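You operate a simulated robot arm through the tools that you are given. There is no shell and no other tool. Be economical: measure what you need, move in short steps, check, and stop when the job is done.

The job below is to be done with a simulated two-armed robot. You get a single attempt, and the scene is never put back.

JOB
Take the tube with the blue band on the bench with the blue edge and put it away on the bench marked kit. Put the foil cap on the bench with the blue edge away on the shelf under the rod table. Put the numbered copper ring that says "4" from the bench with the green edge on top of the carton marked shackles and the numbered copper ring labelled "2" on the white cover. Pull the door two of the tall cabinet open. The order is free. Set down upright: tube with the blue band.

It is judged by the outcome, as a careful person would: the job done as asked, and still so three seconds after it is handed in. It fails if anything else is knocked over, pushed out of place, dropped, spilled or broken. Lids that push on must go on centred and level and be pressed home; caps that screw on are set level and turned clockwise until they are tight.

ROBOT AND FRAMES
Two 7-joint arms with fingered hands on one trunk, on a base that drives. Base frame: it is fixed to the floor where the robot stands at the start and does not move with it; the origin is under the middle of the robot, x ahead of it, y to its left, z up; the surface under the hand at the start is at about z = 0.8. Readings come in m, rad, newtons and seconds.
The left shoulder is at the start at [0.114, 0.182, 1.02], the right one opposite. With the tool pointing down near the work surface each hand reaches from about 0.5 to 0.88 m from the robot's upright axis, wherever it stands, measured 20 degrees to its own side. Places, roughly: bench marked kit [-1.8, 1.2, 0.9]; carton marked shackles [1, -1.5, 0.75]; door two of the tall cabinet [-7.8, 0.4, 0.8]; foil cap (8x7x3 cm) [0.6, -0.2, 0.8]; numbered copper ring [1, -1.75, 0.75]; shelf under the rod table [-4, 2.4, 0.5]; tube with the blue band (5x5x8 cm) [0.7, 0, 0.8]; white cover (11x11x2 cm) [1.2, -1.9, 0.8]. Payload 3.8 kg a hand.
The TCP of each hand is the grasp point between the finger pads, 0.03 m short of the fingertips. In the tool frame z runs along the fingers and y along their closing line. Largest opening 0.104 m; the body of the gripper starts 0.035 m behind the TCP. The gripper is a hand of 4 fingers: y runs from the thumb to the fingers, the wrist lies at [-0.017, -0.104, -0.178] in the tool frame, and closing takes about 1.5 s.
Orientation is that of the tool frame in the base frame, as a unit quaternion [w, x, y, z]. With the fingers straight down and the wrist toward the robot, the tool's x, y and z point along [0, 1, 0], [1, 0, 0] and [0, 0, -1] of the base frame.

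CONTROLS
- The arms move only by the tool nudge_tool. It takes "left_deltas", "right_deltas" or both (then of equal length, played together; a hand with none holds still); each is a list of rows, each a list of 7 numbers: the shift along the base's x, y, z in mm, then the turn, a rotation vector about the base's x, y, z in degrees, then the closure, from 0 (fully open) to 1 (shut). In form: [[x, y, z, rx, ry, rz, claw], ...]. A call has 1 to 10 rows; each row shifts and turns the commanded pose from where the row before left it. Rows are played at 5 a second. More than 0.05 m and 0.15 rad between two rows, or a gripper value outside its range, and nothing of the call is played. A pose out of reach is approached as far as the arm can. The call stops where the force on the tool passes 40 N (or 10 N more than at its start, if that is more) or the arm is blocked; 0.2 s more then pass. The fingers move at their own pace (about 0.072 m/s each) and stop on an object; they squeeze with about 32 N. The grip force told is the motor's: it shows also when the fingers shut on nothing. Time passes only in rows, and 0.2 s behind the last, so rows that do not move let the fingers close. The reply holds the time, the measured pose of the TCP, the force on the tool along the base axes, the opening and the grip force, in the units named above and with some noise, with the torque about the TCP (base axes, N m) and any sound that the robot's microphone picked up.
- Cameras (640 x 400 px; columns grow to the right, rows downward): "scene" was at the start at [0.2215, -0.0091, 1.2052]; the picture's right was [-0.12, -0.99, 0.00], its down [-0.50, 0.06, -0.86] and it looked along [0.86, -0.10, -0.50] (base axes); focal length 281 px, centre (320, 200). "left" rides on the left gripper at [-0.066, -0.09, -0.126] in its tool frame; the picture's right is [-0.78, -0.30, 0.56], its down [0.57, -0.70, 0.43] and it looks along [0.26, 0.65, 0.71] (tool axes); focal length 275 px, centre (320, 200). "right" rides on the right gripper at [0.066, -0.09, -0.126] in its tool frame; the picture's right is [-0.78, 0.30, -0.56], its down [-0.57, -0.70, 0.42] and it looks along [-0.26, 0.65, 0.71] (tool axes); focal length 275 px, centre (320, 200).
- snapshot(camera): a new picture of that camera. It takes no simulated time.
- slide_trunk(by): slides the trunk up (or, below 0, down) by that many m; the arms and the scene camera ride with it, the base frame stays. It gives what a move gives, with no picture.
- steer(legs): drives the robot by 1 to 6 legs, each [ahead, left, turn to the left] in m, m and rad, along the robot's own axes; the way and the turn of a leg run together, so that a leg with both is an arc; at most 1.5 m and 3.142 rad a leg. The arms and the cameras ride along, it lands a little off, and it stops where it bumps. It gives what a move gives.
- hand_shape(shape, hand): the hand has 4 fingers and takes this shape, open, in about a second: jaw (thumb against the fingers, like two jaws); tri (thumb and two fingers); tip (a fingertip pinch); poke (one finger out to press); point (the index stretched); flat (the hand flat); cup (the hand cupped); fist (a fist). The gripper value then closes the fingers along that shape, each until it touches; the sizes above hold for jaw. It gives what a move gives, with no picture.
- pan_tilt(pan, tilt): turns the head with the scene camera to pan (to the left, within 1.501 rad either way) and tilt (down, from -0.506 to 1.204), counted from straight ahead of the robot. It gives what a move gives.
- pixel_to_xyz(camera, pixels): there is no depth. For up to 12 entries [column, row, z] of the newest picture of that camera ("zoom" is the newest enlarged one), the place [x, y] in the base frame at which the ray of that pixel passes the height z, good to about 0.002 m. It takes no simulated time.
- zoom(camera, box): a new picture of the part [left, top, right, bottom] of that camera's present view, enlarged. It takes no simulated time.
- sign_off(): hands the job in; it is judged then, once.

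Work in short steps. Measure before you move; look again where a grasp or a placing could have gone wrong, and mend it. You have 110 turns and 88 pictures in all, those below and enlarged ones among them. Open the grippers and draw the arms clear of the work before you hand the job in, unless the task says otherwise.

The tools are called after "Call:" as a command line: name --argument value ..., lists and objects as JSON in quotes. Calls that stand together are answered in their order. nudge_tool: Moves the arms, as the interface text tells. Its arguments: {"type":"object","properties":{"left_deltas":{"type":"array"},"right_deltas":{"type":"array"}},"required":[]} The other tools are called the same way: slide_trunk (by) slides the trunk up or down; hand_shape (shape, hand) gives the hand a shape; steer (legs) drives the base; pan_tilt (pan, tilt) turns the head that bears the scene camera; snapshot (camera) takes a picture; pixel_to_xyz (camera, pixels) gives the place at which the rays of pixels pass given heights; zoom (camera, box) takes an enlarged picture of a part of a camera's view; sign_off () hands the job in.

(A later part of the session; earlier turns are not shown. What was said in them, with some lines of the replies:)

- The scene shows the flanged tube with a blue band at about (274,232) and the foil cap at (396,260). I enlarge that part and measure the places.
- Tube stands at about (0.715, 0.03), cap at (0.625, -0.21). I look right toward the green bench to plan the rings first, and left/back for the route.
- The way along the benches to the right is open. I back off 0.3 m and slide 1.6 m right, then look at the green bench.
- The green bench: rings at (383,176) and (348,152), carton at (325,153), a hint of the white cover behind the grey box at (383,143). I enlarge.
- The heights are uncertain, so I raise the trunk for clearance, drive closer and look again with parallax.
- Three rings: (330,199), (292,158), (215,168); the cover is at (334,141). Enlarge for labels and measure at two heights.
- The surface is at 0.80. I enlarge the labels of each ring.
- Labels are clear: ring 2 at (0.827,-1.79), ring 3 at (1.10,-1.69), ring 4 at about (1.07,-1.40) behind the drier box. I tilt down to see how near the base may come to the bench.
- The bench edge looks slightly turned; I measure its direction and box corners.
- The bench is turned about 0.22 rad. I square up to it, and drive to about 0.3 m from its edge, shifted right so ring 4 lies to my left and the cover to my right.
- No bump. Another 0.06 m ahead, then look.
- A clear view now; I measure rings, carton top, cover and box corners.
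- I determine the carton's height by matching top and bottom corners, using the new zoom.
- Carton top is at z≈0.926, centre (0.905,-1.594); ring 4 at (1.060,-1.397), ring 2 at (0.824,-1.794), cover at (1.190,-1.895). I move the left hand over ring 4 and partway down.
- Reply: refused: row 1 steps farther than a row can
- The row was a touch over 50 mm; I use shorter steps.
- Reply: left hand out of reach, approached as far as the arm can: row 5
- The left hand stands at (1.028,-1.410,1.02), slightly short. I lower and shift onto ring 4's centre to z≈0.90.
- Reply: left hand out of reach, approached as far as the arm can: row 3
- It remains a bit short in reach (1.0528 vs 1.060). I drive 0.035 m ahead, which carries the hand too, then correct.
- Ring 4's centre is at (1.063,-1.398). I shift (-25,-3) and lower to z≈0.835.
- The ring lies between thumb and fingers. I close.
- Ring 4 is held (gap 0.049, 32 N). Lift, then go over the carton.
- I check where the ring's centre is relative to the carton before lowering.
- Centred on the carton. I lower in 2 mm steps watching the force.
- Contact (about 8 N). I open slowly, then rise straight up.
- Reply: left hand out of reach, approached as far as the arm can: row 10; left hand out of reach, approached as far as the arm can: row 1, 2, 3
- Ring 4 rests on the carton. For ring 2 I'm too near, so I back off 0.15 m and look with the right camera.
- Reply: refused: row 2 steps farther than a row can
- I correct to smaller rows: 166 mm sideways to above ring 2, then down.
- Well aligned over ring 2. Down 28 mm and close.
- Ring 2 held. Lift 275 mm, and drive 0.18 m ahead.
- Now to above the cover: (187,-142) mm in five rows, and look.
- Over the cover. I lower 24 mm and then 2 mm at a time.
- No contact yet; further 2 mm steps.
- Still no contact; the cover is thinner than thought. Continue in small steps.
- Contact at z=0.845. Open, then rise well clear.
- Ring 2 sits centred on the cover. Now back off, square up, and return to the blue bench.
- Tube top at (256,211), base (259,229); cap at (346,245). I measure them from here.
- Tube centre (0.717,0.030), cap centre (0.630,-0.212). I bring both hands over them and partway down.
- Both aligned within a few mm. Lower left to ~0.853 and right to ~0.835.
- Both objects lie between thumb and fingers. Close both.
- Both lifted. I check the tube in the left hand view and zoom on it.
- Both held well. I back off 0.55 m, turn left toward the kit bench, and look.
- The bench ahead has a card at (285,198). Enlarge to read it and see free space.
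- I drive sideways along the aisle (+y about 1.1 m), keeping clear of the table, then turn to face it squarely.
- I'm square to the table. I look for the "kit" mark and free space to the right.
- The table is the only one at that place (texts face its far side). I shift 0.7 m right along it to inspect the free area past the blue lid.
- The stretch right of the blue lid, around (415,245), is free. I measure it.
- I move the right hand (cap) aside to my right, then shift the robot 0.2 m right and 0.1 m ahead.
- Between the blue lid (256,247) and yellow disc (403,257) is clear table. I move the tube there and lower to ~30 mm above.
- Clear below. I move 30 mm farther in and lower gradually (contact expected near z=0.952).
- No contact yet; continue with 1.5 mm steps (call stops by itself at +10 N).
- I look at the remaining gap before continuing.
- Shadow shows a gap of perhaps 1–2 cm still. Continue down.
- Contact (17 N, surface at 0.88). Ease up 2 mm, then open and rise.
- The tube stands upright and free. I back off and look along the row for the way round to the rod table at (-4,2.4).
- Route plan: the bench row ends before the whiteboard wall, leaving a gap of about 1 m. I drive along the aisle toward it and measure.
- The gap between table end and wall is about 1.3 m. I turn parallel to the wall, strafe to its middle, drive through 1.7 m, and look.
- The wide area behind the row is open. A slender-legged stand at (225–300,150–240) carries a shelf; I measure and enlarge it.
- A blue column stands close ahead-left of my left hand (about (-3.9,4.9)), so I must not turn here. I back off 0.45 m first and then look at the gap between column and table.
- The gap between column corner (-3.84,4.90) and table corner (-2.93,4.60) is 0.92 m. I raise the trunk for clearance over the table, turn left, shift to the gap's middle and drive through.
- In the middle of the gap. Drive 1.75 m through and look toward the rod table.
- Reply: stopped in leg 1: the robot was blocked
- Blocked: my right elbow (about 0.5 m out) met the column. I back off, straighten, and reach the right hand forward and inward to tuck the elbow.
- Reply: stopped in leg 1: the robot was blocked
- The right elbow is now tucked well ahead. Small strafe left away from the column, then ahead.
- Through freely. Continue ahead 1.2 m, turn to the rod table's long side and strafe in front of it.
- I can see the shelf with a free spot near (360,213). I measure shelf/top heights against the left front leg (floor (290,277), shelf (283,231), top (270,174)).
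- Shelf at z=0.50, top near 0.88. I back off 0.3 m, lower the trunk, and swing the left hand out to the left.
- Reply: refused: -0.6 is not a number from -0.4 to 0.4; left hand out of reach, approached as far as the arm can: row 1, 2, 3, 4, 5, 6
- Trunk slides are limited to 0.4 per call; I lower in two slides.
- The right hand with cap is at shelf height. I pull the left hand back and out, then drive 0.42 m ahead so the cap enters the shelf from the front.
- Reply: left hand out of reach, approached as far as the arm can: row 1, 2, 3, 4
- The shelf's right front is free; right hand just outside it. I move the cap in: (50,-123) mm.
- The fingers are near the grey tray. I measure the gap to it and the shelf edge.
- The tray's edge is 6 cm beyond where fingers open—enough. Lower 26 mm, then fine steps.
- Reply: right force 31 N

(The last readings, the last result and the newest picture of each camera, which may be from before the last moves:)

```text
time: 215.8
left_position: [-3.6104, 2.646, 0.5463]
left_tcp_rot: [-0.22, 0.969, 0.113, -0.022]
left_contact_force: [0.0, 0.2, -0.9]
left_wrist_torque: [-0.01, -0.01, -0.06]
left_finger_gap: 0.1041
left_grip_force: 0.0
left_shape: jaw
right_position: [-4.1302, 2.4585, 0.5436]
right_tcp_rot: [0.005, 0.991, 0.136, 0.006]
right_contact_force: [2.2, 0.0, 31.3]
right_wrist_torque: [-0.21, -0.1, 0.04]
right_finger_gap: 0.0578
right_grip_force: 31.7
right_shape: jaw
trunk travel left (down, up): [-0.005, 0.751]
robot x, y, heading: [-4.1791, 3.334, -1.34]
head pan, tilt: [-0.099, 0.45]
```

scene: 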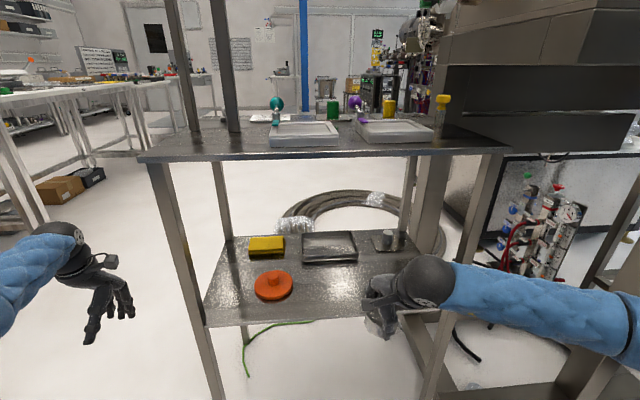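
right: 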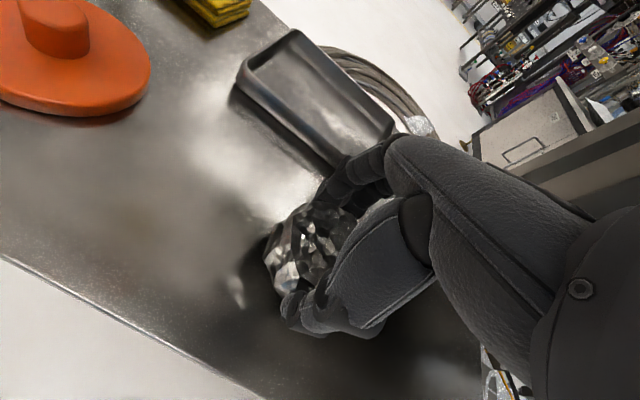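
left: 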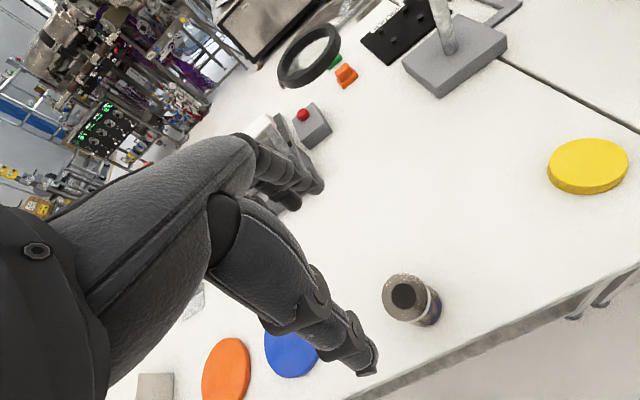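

Contact at z≈0.544 (31 N). Ease up a few mm, release, and rise slightly before retreating backward.

Call:
nudge_tool --right_deltas '[[0, 0, 3, 0, 0, 0, 1], [0, 0, 0, 0, 0, 0, 0.7], [0, 0, 0, 0, 0, 0, 0.4], [0, 0, 0, 0, 0, 0, 0], [0, 0, 0, 0, 0, 0, 0], [0, 0, 0, 0, 0, 0, 0], [0, 0, 0, 0, 0, 0, 0], [0, 0, 20, 0, 0, 0, 0], [0, 0, 25, 0, 0, 0, 0]]'

Call:
snapshot --camera "right"

```text
time: 217.8
left_position: [-3.6096, 2.6434, 0.5407]
left_tcp_rot: [-0.221, 0.969, 0.112, -0.021]
left_contact_force: [-0.6, 0.2, -0.2]
left_wrist_torque: [0.03, 0.01, 0.0]
left_finger_gap: 0.1041
left_grip_force: 0.1
left_shape: jaw
right_position: [-4.1352, 2.4605, 0.5834]
right_tcp_rot: [-0.002, 0.991, 0.134, 0.004]
right_contact_force: [0.4, -0.2, 0.0]
right_wrist_torque: [0.02, -0.05, -0.02]
right_finger_gap: 0.1041
right_grip_force: 0.1
right_shape: jaw
trunk travel left (down, up): [-0.005, 0.751]
robot x, y, heading: [-4.1802, 3.3364, -1.334]
head pan, tilt: [-0.099, 0.45]
```

```text
14 pictures are left
```

right: 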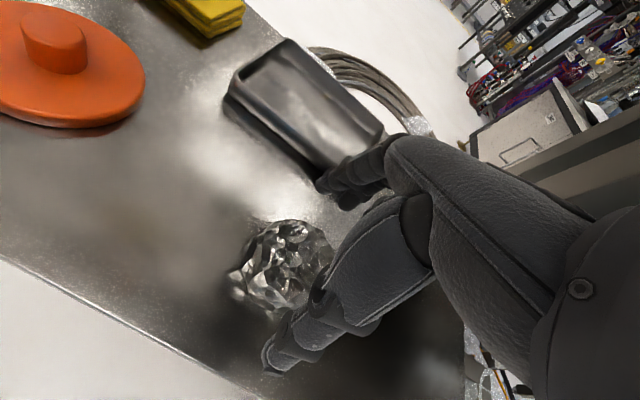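

The cap lies on the shelf. Up 15 mm more so the fingertips clear it, then back straight out.

Call:
nudge_tool --right_deltas '[[0, 0, 15, 0, 0, 0, 0], [-10, 40, 0, 0, 0, 0, 0], [-10, 40, 0, 0, 0, 0, 0], [-10, 40, 0, 0, 0, 0, 0]]'

Call:
steer --legs '[[-0.35, 0, 0]]'

Call:
pan_tilt --pan -0.1 --tilt 0.3

Call:
snapshot --camera "scene"

```text
time: 218.8
left_position: [-3.6101, 2.6428, 0.5412]
left_tcp_rot: [-0.221, 0.969, 0.112, -0.021]
left_contact_force: [0.1, 0.6, 0.1]
left_wrist_torque: [-0.02, -0.03, 0.04]
left_finger_gap: 0.1041
left_grip_force: 0.2
left_shape: jaw
right_position: [-4.1684, 2.5777, 0.5986]
right_tcp_rot: [-0.001, 0.991, 0.135, 0.005]
right_contact_force: [-0.1, -0.1, -1.0]
right_wrist_torque: [0.02, -0.02, -0.03]
right_finger_gap: 0.1038
right_grip_force: 0.1
right_shape: jaw
trunk travel left (down, up): [-0.005, 0.751]
robot x, y, heading: [-4.1807, 3.3296, -1.339]
head pan, tilt: [-0.099, 0.45]
```

```text
time: 221.1
left_position: [-3.6952, 2.9898, 0.5422]
left_tcp_rot: [-0.221, 0.969, 0.11, -0.021]
left_contact_force: [0.2, 0.7, -0.1]
left_wrist_torque: [0.01, 0.03, 0.0]
left_finger_gap: 0.104
left_grip_force: 0.0
left_shape: jaw
right_position: [-4.2529, 2.9297, 0.5983]
right_tcp_rot: [-0.002, 0.991, 0.132, 0.005]
right_contact_force: [0.4, -0.6, 0.7]
right_wrist_torque: [0.01, 0.0, 0.02]
right_finger_gap: 0.1036
right_grip_force: 0.0
right_shape: jaw
trunk travel left (down, up): [-0.005, 0.751]
robot x, y, heading: [-4.2647, 3.6824, -1.344]
head pan, tilt: [-0.099, 0.45]
```

```text
time: 221.8
left_position: [-3.6959, 2.9901, 0.5419]
left_tcp_rot: [-0.221, 0.969, 0.109, -0.021]
left_contact_force: [0.0, -0.5, -0.2]
left_wrist_torque: [0.0, 0.01, 0.0]
left_finger_gap: 0.1039
left_grip_force: 0.0
left_shape: jaw
right_position: [-4.2523, 2.9281, 0.5987]
right_tcp_rot: [-0.002, 0.991, 0.131, 0.005]
right_contact_force: [0.8, 0.4, -0.3]
right_wrist_torque: [0.01, -0.03, 0.03]
right_finger_gap: 0.1038
right_grip_force: 0.1
right_shape: jaw
trunk travel left (down, up): [-0.005, 0.751]
robot x, y, heading: [-4.2624, 3.6877, -1.348]
head pan, tilt: [-0.099, 0.3]
```

```text
13 pictures are left
```

scene: 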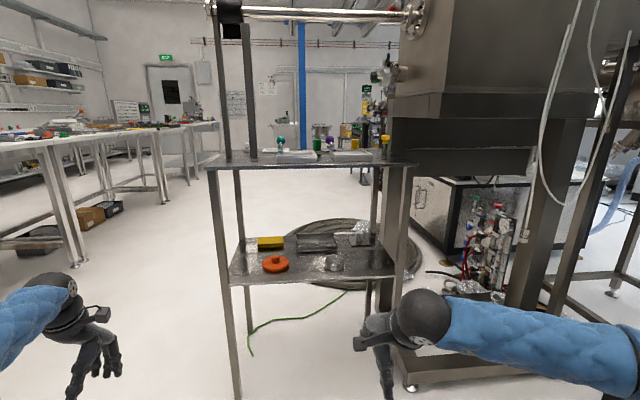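

The cap is safely on the shelf at (332,262). Now to the cabinet: raise the trunk, turn right and pass between the floor slab and the racks.

Call:
slide_trunk --by 0.25

Call:
steer --legs '[[0, 0, -1.81], [1.4, 0, 0], [0, 0, 0.9]]'

Call:
pan_tilt --pan 0.0 --tilt 0.2

Call:
snapshot --camera "scene"

```text
time: 224.4
left_position: [-3.7059, 3.0323, 0.9961]
left_tcp_rot: [-0.07, 0.991, 0.113, -0.003]
left_contact_force: [0.1, 0.2, -0.5]
left_wrist_torque: [0.0, -0.05, 0.0]
left_finger_gap: 0.1037
left_grip_force: 0.0
left_shape: jaw
right_position: [-4.2523, 2.928, 0.8476]
right_tcp_rot: [-0.003, 0.991, 0.132, 0.005]
right_contact_force: [-0.3, -0.8, 0.1]
right_wrist_torque: [0.0, 0.0, 0.03]
right_finger_gap: 0.1036
right_grip_force: 0.1
right_shape: jaw
trunk travel left (down, up): [-0.255, 0.501]
robot x, y, heading: [-4.2587, 3.6837, -1.348]
head pan, tilt: [-0.099, 0.3]
```

```text
time: 237.9
left_position: [-5.8037, 2.9177, 0.9978]
left_tcp_rot: [-0.065, 0.935, -0.348, 0.029]
left_contact_force: [-0.8, 0.0, 0.3]
left_wrist_torque: [0.02, -0.02, -0.03]
left_finger_gap: 0.1038
left_grip_force: 0.1
left_shape: jaw
right_position: [-6.2137, 3.2953, 0.848]
right_tcp_rot: [0.002, 0.944, -0.331, 0.006]
right_contact_force: [0.3, -0.2, 0.5]
right_wrist_torque: [0.02, 0.01, -0.01]
right_finger_gap: 0.1037
right_grip_force: 0.2
right_shape: jaw
trunk travel left (down, up): [-0.255, 0.501]
robot x, y, heading: [-5.6091, 3.7449, -2.282]
head pan, tilt: [-0.099, 0.3]
```

```text
time: 238.6
left_position: [-5.8046, 2.9181, 0.9971]
left_tcp_rot: [-0.065, 0.935, -0.348, 0.028]
left_contact_force: [-0.1, -0.1, -0.2]
left_wrist_torque: [-0.05, 0.02, 0.0]
left_finger_gap: 0.1039
left_grip_force: 0.0
left_shape: jaw
right_position: [-6.2138, 3.2951, 0.8484]
right_tcp_rot: [0.001, 0.944, -0.331, 0.006]
right_contact_force: [0.0, -0.5, -0.3]
right_wrist_torque: [0.01, 0.01, -0.01]
right_finger_gap: 0.104
right_grip_force: 0.1
right_shape: jaw
trunk travel left (down, up): [-0.255, 0.501]
robot x, y, heading: [-5.6099, 3.7487, -2.288]
head pan, tilt: [0.0, 0.201]
```

```text
12 pictures are left
```

scene: 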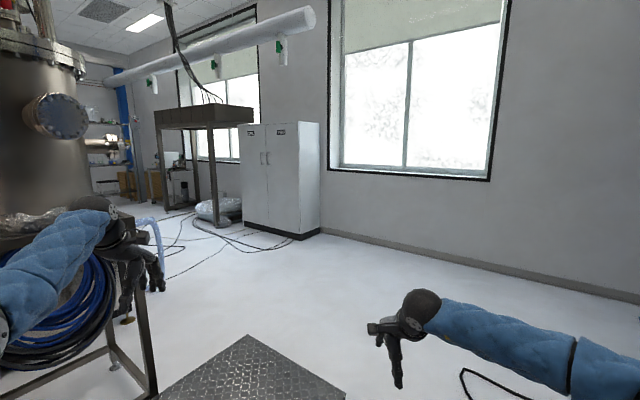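

The tall cabinet is at (240–320,122–240). I enlarge it for labels, handles and geometry.

Call:
zoom --camera "scene" --box '[225, 110, 335, 250]'

Call:
pixel_to_xyz --camera "scene" --pixels '[[241, 229, 0.0], [301, 240, 0.0], [320, 231, 0.0], [247, 335, 0.15], [345, 390, 0.15], [233, 225, 0.0]]'

```text
2.86 times, centred on (280, 180) of scene
```

zoom: 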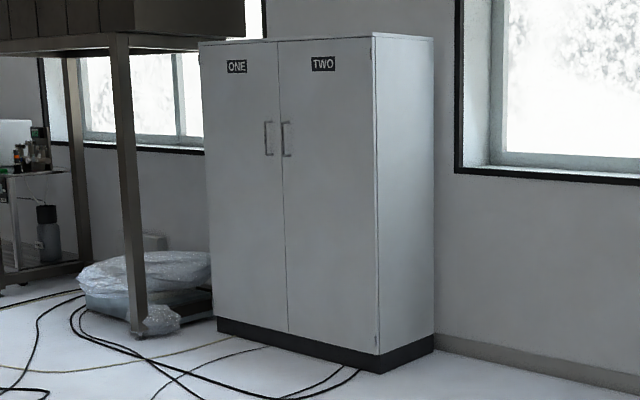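

```text
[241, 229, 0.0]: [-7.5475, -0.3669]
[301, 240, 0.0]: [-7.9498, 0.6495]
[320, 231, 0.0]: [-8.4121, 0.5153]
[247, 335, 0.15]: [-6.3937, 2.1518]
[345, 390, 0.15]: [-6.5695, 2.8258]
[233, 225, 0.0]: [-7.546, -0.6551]
```

Door two is the right-hand door (hinge right, handle at the centre seam, ~z 1.1). I drive round the slab, square up to the cabinet face and strafe in front of it at ~1.1 m.

Call:
steer --legs '[[0.76, -0.526, 0], [0.76, -0.526, 0], [0, 0, -0.63], [0, 1.5, 0], [0, 1.4, 0]]'

Call:
pan_tilt --pan 0.0 --tilt 0.3

Call:
snapshot --camera "scene"

```text
time: 263.7
left_position: [-7.473, -0.2126, 0.9959]
left_tcp_rot: [-0.051, 0.763, -0.642, 0.049]
left_contact_force: [-0.3, -0.5, 1.6]
left_wrist_torque: [0.0, -0.01, -0.05]
left_finger_gap: 0.1041
left_grip_force: 0.0
left_shape: jaw
right_position: [-7.5482, 0.3394, 0.8494]
right_tcp_rot: [0.002, 0.778, -0.629, 0.005]
right_contact_force: [0.8, -0.2, 0.1]
right_wrist_torque: [0.02, 0.0, 0.03]
right_finger_gap: 0.1039
right_grip_force: 0.0
right_shape: jaw
trunk travel left (down, up): [-0.255, 0.501]
robot x, y, heading: [-6.7954, 0.3076, -2.969]
head pan, tilt: [0.0, 0.201]
```

```text
time: 264.4
left_position: [-7.472, -0.2127, 0.997]
left_tcp_rot: [-0.051, 0.763, -0.642, 0.048]
left_contact_force: [-0.3, -0.1, 0.0]
left_wrist_torque: [0.02, 0.03, -0.01]
left_finger_gap: 0.1037
left_grip_force: 0.1
left_shape: jaw
right_position: [-7.5486, 0.34, 0.8483]
right_tcp_rot: [0.002, 0.778, -0.628, 0.004]
right_contact_force: [0.0, -0.3, -1.2]
right_wrist_torque: [0.03, 0.02, -0.02]
right_finger_gap: 0.1037
right_grip_force: 0.1
right_shape: jaw
trunk travel left (down, up): [-0.255, 0.501]
robot x, y, heading: [-6.7898, 0.306, -2.972]
head pan, tilt: [0.0, 0.3]
```

```text
10 pictures are left
```

scene: 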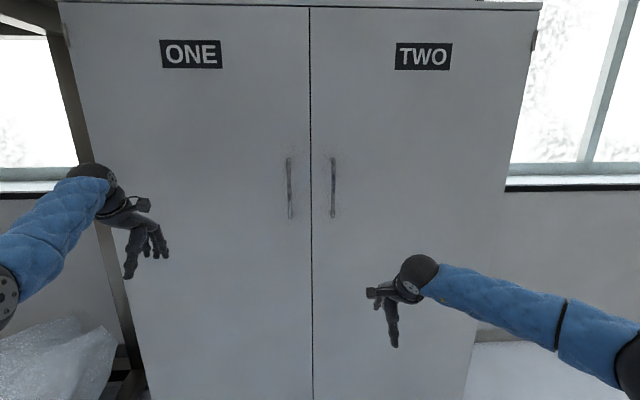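

Handle of door two is the bar at (333,158–217), z≈0.98–1.16. I turn the right hand to a handshake pose (fingers forward, closing sideways) while drawing both hands back; first 10 of 15 rows.

Call:
pixel_to_xyz --camera "scene" --pixels '[[333, 188, 1.07], [333, 160, 1.155], [333, 216, 0.98], [312, 380, 0.5]]'

Call:
nudge_tool --left_deltas '[[16, 23, 0, 0, 0, 0, 0], [16, 23, 0, 0, 0, 0, 0], [16, 23, 0, 0, 0, 0, 0], [16, 23, 0, 0, 0, 0, 0], [16, 23, 0, 0, 0, 0, 0], [16, 23, 0, 0, 0, 0, 0], [16, 23, 0, 0, 0, 0, 0], [16, 23, 0, 0, 0, 0, 0], [16, 23, 0, 0, 0, 0, 0], [16, 23, 0, 0, 0, 0, 0]]' --right_deltas '[[9, 8, 15, -5.34, 3.76, -4.62, 0], [9, 8, 15, -5.34, 3.76, -4.62, 0], [9, 8, 15, -5.34, 3.76, -4.62, 0], [9, 8, 15, -5.34, 3.76, -4.62, 0], [9, 8, 15, -5.34, 3.76, -4.62, 0], [9, 8, 15, -5.34, 3.76, -4.62, 0], [9, 8, 15, -5.34, 3.76, -4.62, 0], [9, 8, 15, -5.34, 3.76, -4.62, 0], [9, 8, 15, -5.34, 3.76, -4.62, 0], [9, 8, 15, -5.34, 3.76, -4.62, 0]]'

```text
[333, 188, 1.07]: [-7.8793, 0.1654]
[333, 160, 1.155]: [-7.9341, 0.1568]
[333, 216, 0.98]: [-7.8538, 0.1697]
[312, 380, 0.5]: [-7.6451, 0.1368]
```

```text
time: 266.6
left_position: [-7.3129, 0.0212, 0.9991]
left_tcp_rot: [-0.052, 0.763, -0.642, 0.049]
left_contact_force: [0.0, 0.2, 0.5]
left_wrist_torque: [0.01, 0.02, -0.01]
left_finger_gap: 0.1038
left_grip_force: 0.0
left_shape: jaw
right_position: [-7.4557, 0.3985, 0.9866]
right_tcp_rot: [-0.503, -0.393, 0.769, -0.047]
right_contact_force: [0.1, -0.1, 0.9]
right_wrist_torque: [-0.02, -0.01, -0.03]
right_finger_gap: 0.104
right_grip_force: 0.1
right_shape: jaw
right hand out of reach, approached as far as the arm can: row 7, 8
trunk travel left (down, up): [-0.255, 0.501]
robot x, y, heading: [-6.795, 0.3069, -2.969]
head pan, tilt: [0.0, 0.3]
```

Call:
nudge_tool --right_deltas '[[9, 8, 15, -5.34, 3.76, -4.62, 0], [9, 8, 15, -5.34, 3.76, -4.62, 0], [9, 8, 15, -5.34, 3.76, -4.62, 0], [9, 8, 15, -5.34, 3.76, -4.62, 0], [9, 8, 15, -5.34, 3.76, -4.62, 0], [0, 0, 0, 0, 0, 0, 0]]'

Call:
steer --legs '[[0, 0.24, 0.04]]'

Call:
snapshot --camera "scene"

```text
time: 268.0
left_position: [-7.3148, 0.0201, 0.9986]
left_tcp_rot: [-0.051, 0.763, -0.643, 0.049]
left_contact_force: [0.1, 0.8, 0.1]
left_wrist_torque: [-0.02, -0.01, -0.02]
left_finger_gap: 0.104
left_grip_force: 0.1
left_shape: jaw
right_position: [-7.4113, 0.4379, 1.0615]
right_tcp_rot: [-0.696, -0.108, 0.708, -0.056]
right_contact_force: [-0.3, -1.0, -0.1]
right_wrist_torque: [0.0, 0.02, 0.0]
right_finger_gap: 0.1042
right_grip_force: 0.0
right_shape: jaw
trunk travel left (down, up): [-0.255, 0.501]
robot x, y, heading: [-6.7976, 0.3095, -2.969]
head pan, tilt: [0.0, 0.3]
```

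```text
time: 269.8
left_position: [-7.2568, -0.2361, 0.9983]
left_tcp_rot: [-0.053, 0.776, -0.626, 0.048]
left_contact_force: [-0.3, -0.3, -0.7]
left_wrist_torque: [0.02, 0.0, 0.0]
left_finger_gap: 0.1041
left_grip_force: 0.0
left_shape: jaw
right_position: [-7.3701, 0.1763, 1.0616]
right_tcp_rot: [-0.693, -0.124, 0.706, -0.071]
right_contact_force: [0.0, 0.3, -0.8]
right_wrist_torque: [-0.03, 0.02, -0.04]
right_finger_gap: 0.1039
right_grip_force: 0.1
right_shape: jaw
trunk travel left (down, up): [-0.255, 0.501]
robot x, y, heading: [-6.7513, 0.0738, -2.924]
head pan, tilt: [0.0, 0.3]
```

```text
9 pictures are left
```

scene: 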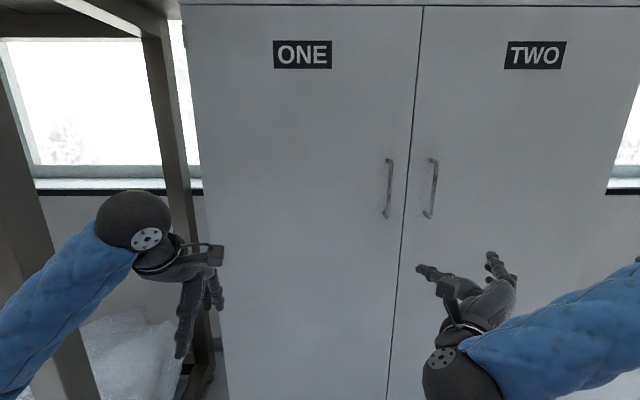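

Call:
pixel_to_xyz --camera "scene" --pixels '[[431, 188, 1.07], [431, 188, 1.1], [433, 159, 1.17], [428, 217, 1.0], [431, 188, 1.12], [404, 260, 0.8], [404, 260, 0.9]]'

```text
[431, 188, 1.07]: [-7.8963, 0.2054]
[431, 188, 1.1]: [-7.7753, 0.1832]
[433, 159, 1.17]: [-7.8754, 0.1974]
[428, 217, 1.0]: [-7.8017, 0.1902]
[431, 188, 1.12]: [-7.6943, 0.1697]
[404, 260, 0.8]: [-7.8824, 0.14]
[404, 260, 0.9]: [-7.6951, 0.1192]
```

Intersecting the two views' rays puts the handle at (-7.772, 0.183), z≈1.10. I shift the right hand sideways/up to match, draw the left hand back, and drive 0.27 m ahead.

Call:
nudge_tool --left_deltas '[[30, 7, 0, 0, 0, 0, 0], [30, 7, 0, 0, 0, 0, 0], [30, 7, 0, 0, 0, 0, 0]]' --right_deltas '[[0, 21, 11, 0, 0, -1.5, 0], [0, 21, 11, 0, 0, -1.5, 0], [0, 21, 11, 0, 0, 0, 0]]'

Call:
steer --legs '[[0.26, 0, 0]]'

Call:
snapshot --camera "right"

```text
time: 270.6
left_position: [-7.1656, -0.2126, 1.0001]
left_tcp_rot: [-0.051, 0.777, -0.626, 0.048]
left_contact_force: [1.5, 0.9, 0.0]
left_wrist_torque: [-0.01, -0.02, 0.02]
left_finger_gap: 0.1039
left_grip_force: 0.0
left_shape: jaw
right_position: [-7.3701, 0.2386, 1.0958]
right_tcp_rot: [-0.696, -0.105, 0.709, -0.053]
right_contact_force: [0.0, 0.1, 0.3]
right_wrist_torque: [0.02, 0.01, -0.03]
right_finger_gap: 0.1037
right_grip_force: 0.0
right_shape: jaw
trunk travel left (down, up): [-0.255, 0.501]
robot x, y, heading: [-6.7483, 0.0745, -2.931]
head pan, tilt: [0.0, 0.3]
```

```text
time: 272.4
left_position: [-7.4142, -0.2663, 0.9985]
left_tcp_rot: [-0.053, 0.777, -0.626, 0.048]
left_contact_force: [0.7, -1.0, 1.0]
left_wrist_torque: [0.01, -0.05, 0.02]
left_finger_gap: 0.104
left_grip_force: 0.0
left_shape: jaw
right_position: [-7.6169, 0.1857, 1.0928]
right_tcp_rot: [-0.695, -0.107, 0.709, -0.053]
right_contact_force: [-0.2, 0.5, -0.6]
right_wrist_torque: [0.01, 0.0, 0.01]
right_finger_gap: 0.1038
right_grip_force: 0.0
right_shape: jaw
trunk travel left (down, up): [-0.255, 0.501]
robot x, y, heading: [-6.9983, 0.0225, -2.929]
head pan, tilt: [0.0, 0.3]
```

```text
8 pictures are left
```

right: 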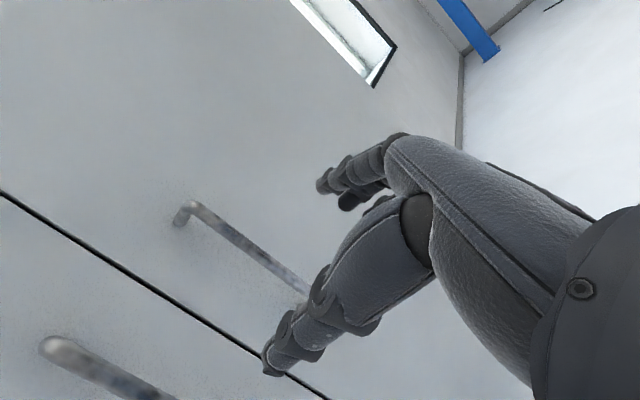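

The handle bar runs at (190,215)–(310,290), about 4 cm toward the finger side of my axis, as computed. I shift right 37 mm and advance 12 cm.

Call:
nudge_tool --right_deltas '[[-8, 37, 0, 0, 0, 0, 0], [-30, -7, 0, 0, 0, 0, 0], [-30, -7, 0, 0, 0, 0, 0], [-30, -7, 0, 0, 0, 0, 0], [-27, -6, 0, 0, 0, 0, 0], [0, 0, 0, 0, 0, 0, 0]]'

Call:
snapshot --camera "right"

```text
time: 273.8
left_position: [-7.4131, -0.2666, 0.9991]
left_tcp_rot: [-0.053, 0.777, -0.626, 0.048]
left_contact_force: [0.0, -0.1, -0.2]
left_wrist_torque: [0.0, 0.02, -0.01]
left_finger_gap: 0.1038
left_grip_force: 0.1
left_shape: jaw
right_position: [-7.7419, 0.1953, 1.0957]
right_tcp_rot: [-0.695, -0.107, 0.709, -0.054]
right_contact_force: [0.2, 0.4, 0.3]
right_wrist_torque: [0.0, 0.01, 0.02]
right_finger_gap: 0.1036
right_grip_force: 0.1
right_shape: jaw
trunk travel left (down, up): [-0.255, 0.501]
robot x, y, heading: [-6.9959, 0.0164, -2.927]
head pan, tilt: [0.0, 0.3]
```

```text
7 pictures are left
```

right: 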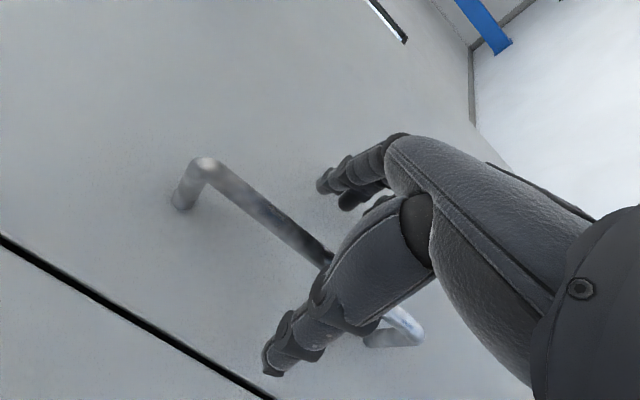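

The bar lies between thumb and fingers, ~2 cm ahead of the TCP. Advance 18 mm and close.

Call:
nudge_tool --right_deltas '[[-9, -2, 0, 0, 0, 0, 0], [-9, -1, 0, 0, 0, 0, 0], [0, 0, 0, 0, 0, 0, 0.5], [0, 0, 0, 0, 0, 0, 1], [0, 0, 0, 0, 0, 0, 1], [0, 0, 0, 0, 0, 0, 1], [0, 0, 0, 0, 0, 0, 1], [0, 0, 0, 0, 0, 0, 1], [0, 0, 0, 0, 0, 0, 1], [0, 0, 0, 0, 0, 0, 1]]'

```text
time: 274.6
left_position: [-7.4085, -0.2668, 1.0004]
left_tcp_rot: [-0.051, 0.777, -0.626, 0.046]
left_contact_force: [0.5, 0.0, 1.2]
left_wrist_torque: [-0.02, 0.04, 0.0]
left_finger_gap: 0.1039
left_grip_force: 0.1
left_shape: jaw
right_position: [-7.7537, 0.1887, 1.0967]
right_tcp_rot: [-0.694, -0.109, 0.709, -0.055]
right_contact_force: [23.7, -8.4, 2.0]
right_wrist_torque: [-0.06, 0.23, -0.56]
right_finger_gap: 0.0226
right_grip_force: 32.0
right_shape: jaw
trunk travel left (down, up): [-0.255, 0.501]
robot x, y, heading: [-6.9926, 0.0217, -2.929]
head pan, tilt: [0.0, 0.3]
stopped in row 4 (right hand): the force on the tool passed its limit at 42 N (the readings are from after the stop); the commanded pose is now the measured one
```

Gripped the bar (gap 0.023) with the tips touching the door. I pull 40 mm outward gently to see whether the door follows.

Call:
nudge_tool --right_deltas '[[6, 1, 0, 0, 0, 0, 1], [10, 2, 0, 0, 0, 1, 1], [12, 3, 0, 0, 0, 1, 1], [14, 4, 0, 0, 0, 1.5, 1], [0, 0, 0, 0, 0, 0, 1]]'

Call:
snapshot --camera "right"

```text
time: 275.8
left_position: [-7.4123, -0.2702, 0.9972]
left_tcp_rot: [-0.053, 0.777, -0.626, 0.046]
left_contact_force: [-0.5, -0.2, 0.4]
left_wrist_torque: [0.02, -0.03, -0.03]
left_finger_gap: 0.1038
left_grip_force: 0.1
left_shape: jaw
right_position: [-7.7154, 0.2037, 1.0958]
right_tcp_rot: [-0.693, -0.127, 0.706, -0.073]
right_contact_force: [6.4, -20.0, 1.3]
right_wrist_torque: [-0.04, -0.04, -0.35]
right_finger_gap: 0.0175
right_grip_force: 32.3
right_shape: jaw
trunk travel left (down, up): [-0.255, 0.501]
robot x, y, heading: [-6.9904, 0.021, -2.928]
head pan, tilt: [0.0, 0.3]
```

```text
6 pictures are left
```

right: 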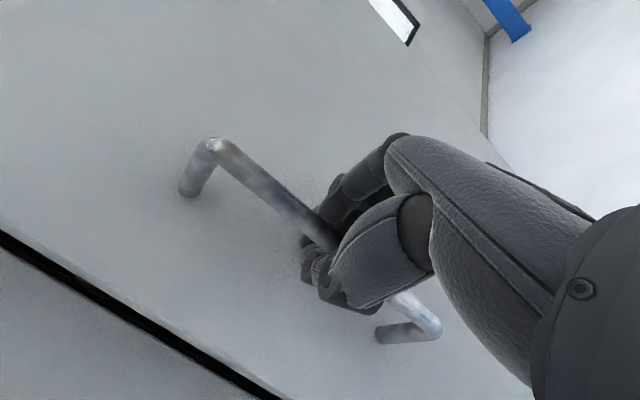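

The bar is well held and the door has started to open (wider seam). I swing on by driving an arc about the hinge, a small 0.1 rad first.

Call:
steer --legs '[[-0.085, -0.065, 0.1]]'

```text
time: 277.0
left_position: [-7.3155, -0.2224, 0.9987]
left_tcp_rot: [-0.055, 0.807, -0.586, 0.044]
left_contact_force: [-0.3, 0.2, 0.7]
left_wrist_torque: [-0.03, -0.02, -0.01]
left_finger_gap: 0.1039
left_grip_force: 0.1
left_shape: jaw
right_position: [-7.6649, 0.2178, 1.0936]
right_tcp_rot: [-0.688, -0.161, 0.7, -0.106]
right_contact_force: [4.9, -0.9, -1.0]
right_wrist_torque: [-0.01, 0.02, -0.06]
right_finger_gap: 0.0147
right_grip_force: 32.0
right_shape: jaw
trunk travel left (down, up): [-0.255, 0.501]
robot x, y, heading: [-6.9251, 0.1037, -2.829]
head pan, tilt: [0.0, 0.3]
```

The door follows with low force. Continue the arc 0.3 rad.

Call:
steer --legs '[[-0.266, -0.215, 0.3]]'

```text
time: 279.2
left_position: [-7.0583, -0.0105, 0.999]
left_tcp_rot: [-0.06, 0.885, -0.46, 0.037]
left_contact_force: [0.1, -0.2, 0.3]
left_wrist_torque: [-0.01, -0.03, 0.01]
left_finger_gap: 0.1039
left_grip_force: 0.0
left_shape: jaw
right_position: [-7.5225, 0.3074, 1.0936]
right_tcp_rot: [-0.664, -0.262, 0.669, -0.208]
right_contact_force: [0.2, 0.1, 0.7]
right_wrist_torque: [0.04, -0.02, 0.01]
right_finger_gap: 0.0148
right_grip_force: 32.1
right_shape: jaw
trunk travel left (down, up): [-0.255, 0.501]
robot x, y, heading: [-6.7839, 0.4135, -2.529]
head pan, tilt: [0.0, 0.3]
```

Call:
snapshot --camera "right"

```text
5 pictures are left
```

right: 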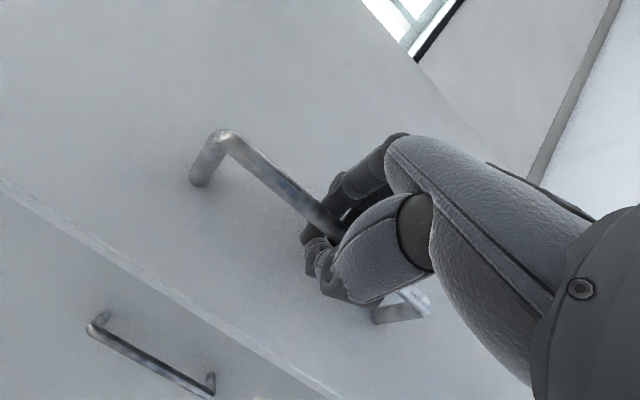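

The bar is still firmly held; door about 30° open. Continue 0.6 rad in two legs.

Call:
steer --legs '[[-0.268, -0.221, 0.3], [-0.268, -0.221, 0.3]]'

```text
time: 283.4
left_position: [-6.7888, 0.5972, 0.9996]
left_tcp_rot: [-0.069, 0.983, -0.169, 0.018]
left_contact_force: [-0.8, 0.3, 0.6]
left_wrist_torque: [-0.04, 0.0, -0.02]
left_finger_gap: 0.1039
left_grip_force: 0.0
left_shape: jaw
right_position: [-7.3535, 0.5885, 1.0923]
right_tcp_rot: [0.571, 0.451, -0.558, 0.4]
right_contact_force: [-27.8, 5.8, 0.0]
right_wrist_torque: [-0.04, 0.07, -0.06]
right_finger_gap: 0.0152
right_grip_force: 31.4
right_shape: jaw
trunk travel left (down, up): [-0.255, 0.501]
robot x, y, heading: [-6.8101, 1.1006, -1.915]
head pan, tilt: [0.0, 0.3]
```

The door is about 64° open. I ease the strain, open the hand and withdraw straight back along the fingers.

Call:
nudge_tool --right_deltas '[[-6, 1, 0, 0, 0, 0, 1], [0, 0, 0, 0, 0, 0, 0.5], [0, 0, 0, 0, 0, 0, 0], [0, 0, 0, 0, 0, 0, 0], [0, 0, 0, 0, 0, 0, 0], [0, 0, 0, 0, 0, 0, 0], [0, 0, 0, 0, 0, 0, 0], [6, 20, 0, 0, 0, 0, 0], [9, 30, 0, 0, 0, 0, 0], [9, 30, 0, 0, 0, 0, 0]]'

Call:
snapshot --camera "right"

```text
time: 285.6
left_position: [-6.786, 0.5955, 1.0002]
left_tcp_rot: [-0.069, 0.983, -0.17, 0.017]
left_contact_force: [0.6, 0.6, -0.3]
left_wrist_torque: [-0.01, -0.01, 0.04]
left_finger_gap: 0.1036
left_grip_force: 0.1
left_shape: jaw
right_position: [-7.33, 0.665, 1.0979]
right_tcp_rot: [0.571, 0.45, -0.56, 0.398]
right_contact_force: [0.7, 0.4, -0.2]
right_wrist_torque: [0.01, 0.01, 0.02]
right_finger_gap: 0.1036
right_grip_force: 0.2
right_shape: jaw
right hand out of reach, approached as far as the arm can: row 10
trunk travel left (down, up): [-0.255, 0.501]
robot x, y, heading: [-6.8107, 1.1066, -1.914]
head pan, tilt: [0.0, 0.3]
```

```text
4 pictures are left
```

right: 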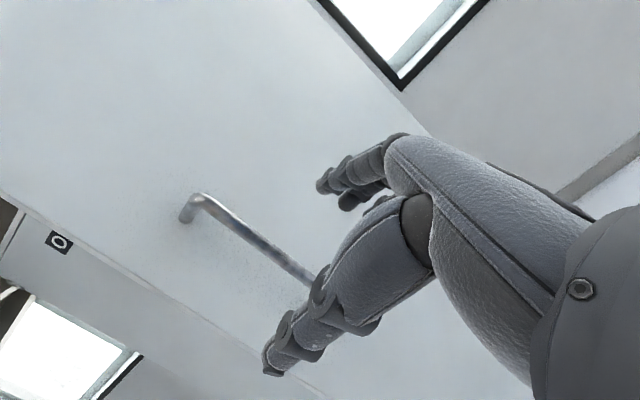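

The hand is clear of the bar. I back the robot away 0.4 m and verify the door.

Call:
steer --legs '[[-0.4, 0, 0]]'

Call:
pan_tilt --pan -0.3 --tilt 0.3

Call:
snapshot --camera "scene"

```text
time: 288.1
left_position: [-6.6502, 0.9809, 0.9988]
left_tcp_rot: [-0.067, 0.983, -0.172, 0.017]
left_contact_force: [0.1, 0.2, 0.1]
left_wrist_torque: [0.01, 0.02, 0.0]
left_finger_gap: 0.1039
left_grip_force: 0.0
left_shape: jaw
right_position: [-7.1942, 1.0513, 1.0977]
right_tcp_rot: [0.571, 0.448, -0.561, 0.397]
right_contact_force: [-0.4, -0.2, -0.3]
right_wrist_torque: [0.04, 0.0, -0.01]
right_finger_gap: 0.1036
right_grip_force: 0.1
right_shape: jaw
trunk travel left (down, up): [-0.255, 0.501]
robot x, y, heading: [-6.6703, 1.4868, -1.921]
head pan, tilt: [0.0, 0.3]
```

```text
time: 288.9
left_position: [-6.6508, 0.9802, 1.0]
left_tcp_rot: [-0.069, 0.983, -0.171, 0.017]
left_contact_force: [-0.2, 0.5, -0.7]
left_wrist_torque: [0.03, 0.02, 0.0]
left_finger_gap: 0.1038
left_grip_force: 0.1
left_shape: jaw
right_position: [-7.1937, 1.0503, 1.0972]
right_tcp_rot: [0.571, 0.449, -0.561, 0.397]
right_contact_force: [0.0, 0.6, 0.6]
right_wrist_torque: [-0.01, 0.01, 0.01]
right_finger_gap: 0.1037
right_grip_force: 0.0
right_shape: jaw
trunk travel left (down, up): [-0.255, 0.501]
robot x, y, heading: [-6.6696, 1.4879, -1.918]
head pan, tilt: [-0.3, 0.3]
```

```text
3 pictures are left
```

scene: 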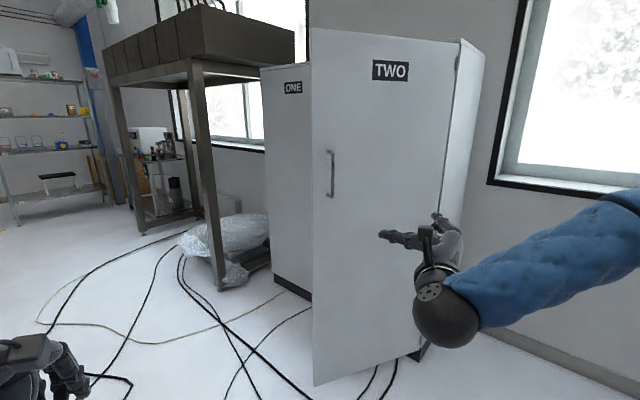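

Door two stands wide open, both hands are empty, open and clear; the tube, cap and rings were each seen in place. I hand the job in.

Call:
sign_off

```text
The job is handed in.
```

I carried out all five parts of the job and handed it in.

- **Tube:** it stands upright on the bench at the kit location. I never saw the word "kit" on that bench, so I picked it by its position.
- **Foil cap:** it lies on the shelf under the rod table.
- **Rings:** ring 4 is on top of the shackles carton and ring 2 is on the white cover.
- **Cabinet:** door two is open to about 64°.

On the way to the rod table my right elbow bumped the blue column once. I saw nothing knocked over or moved.
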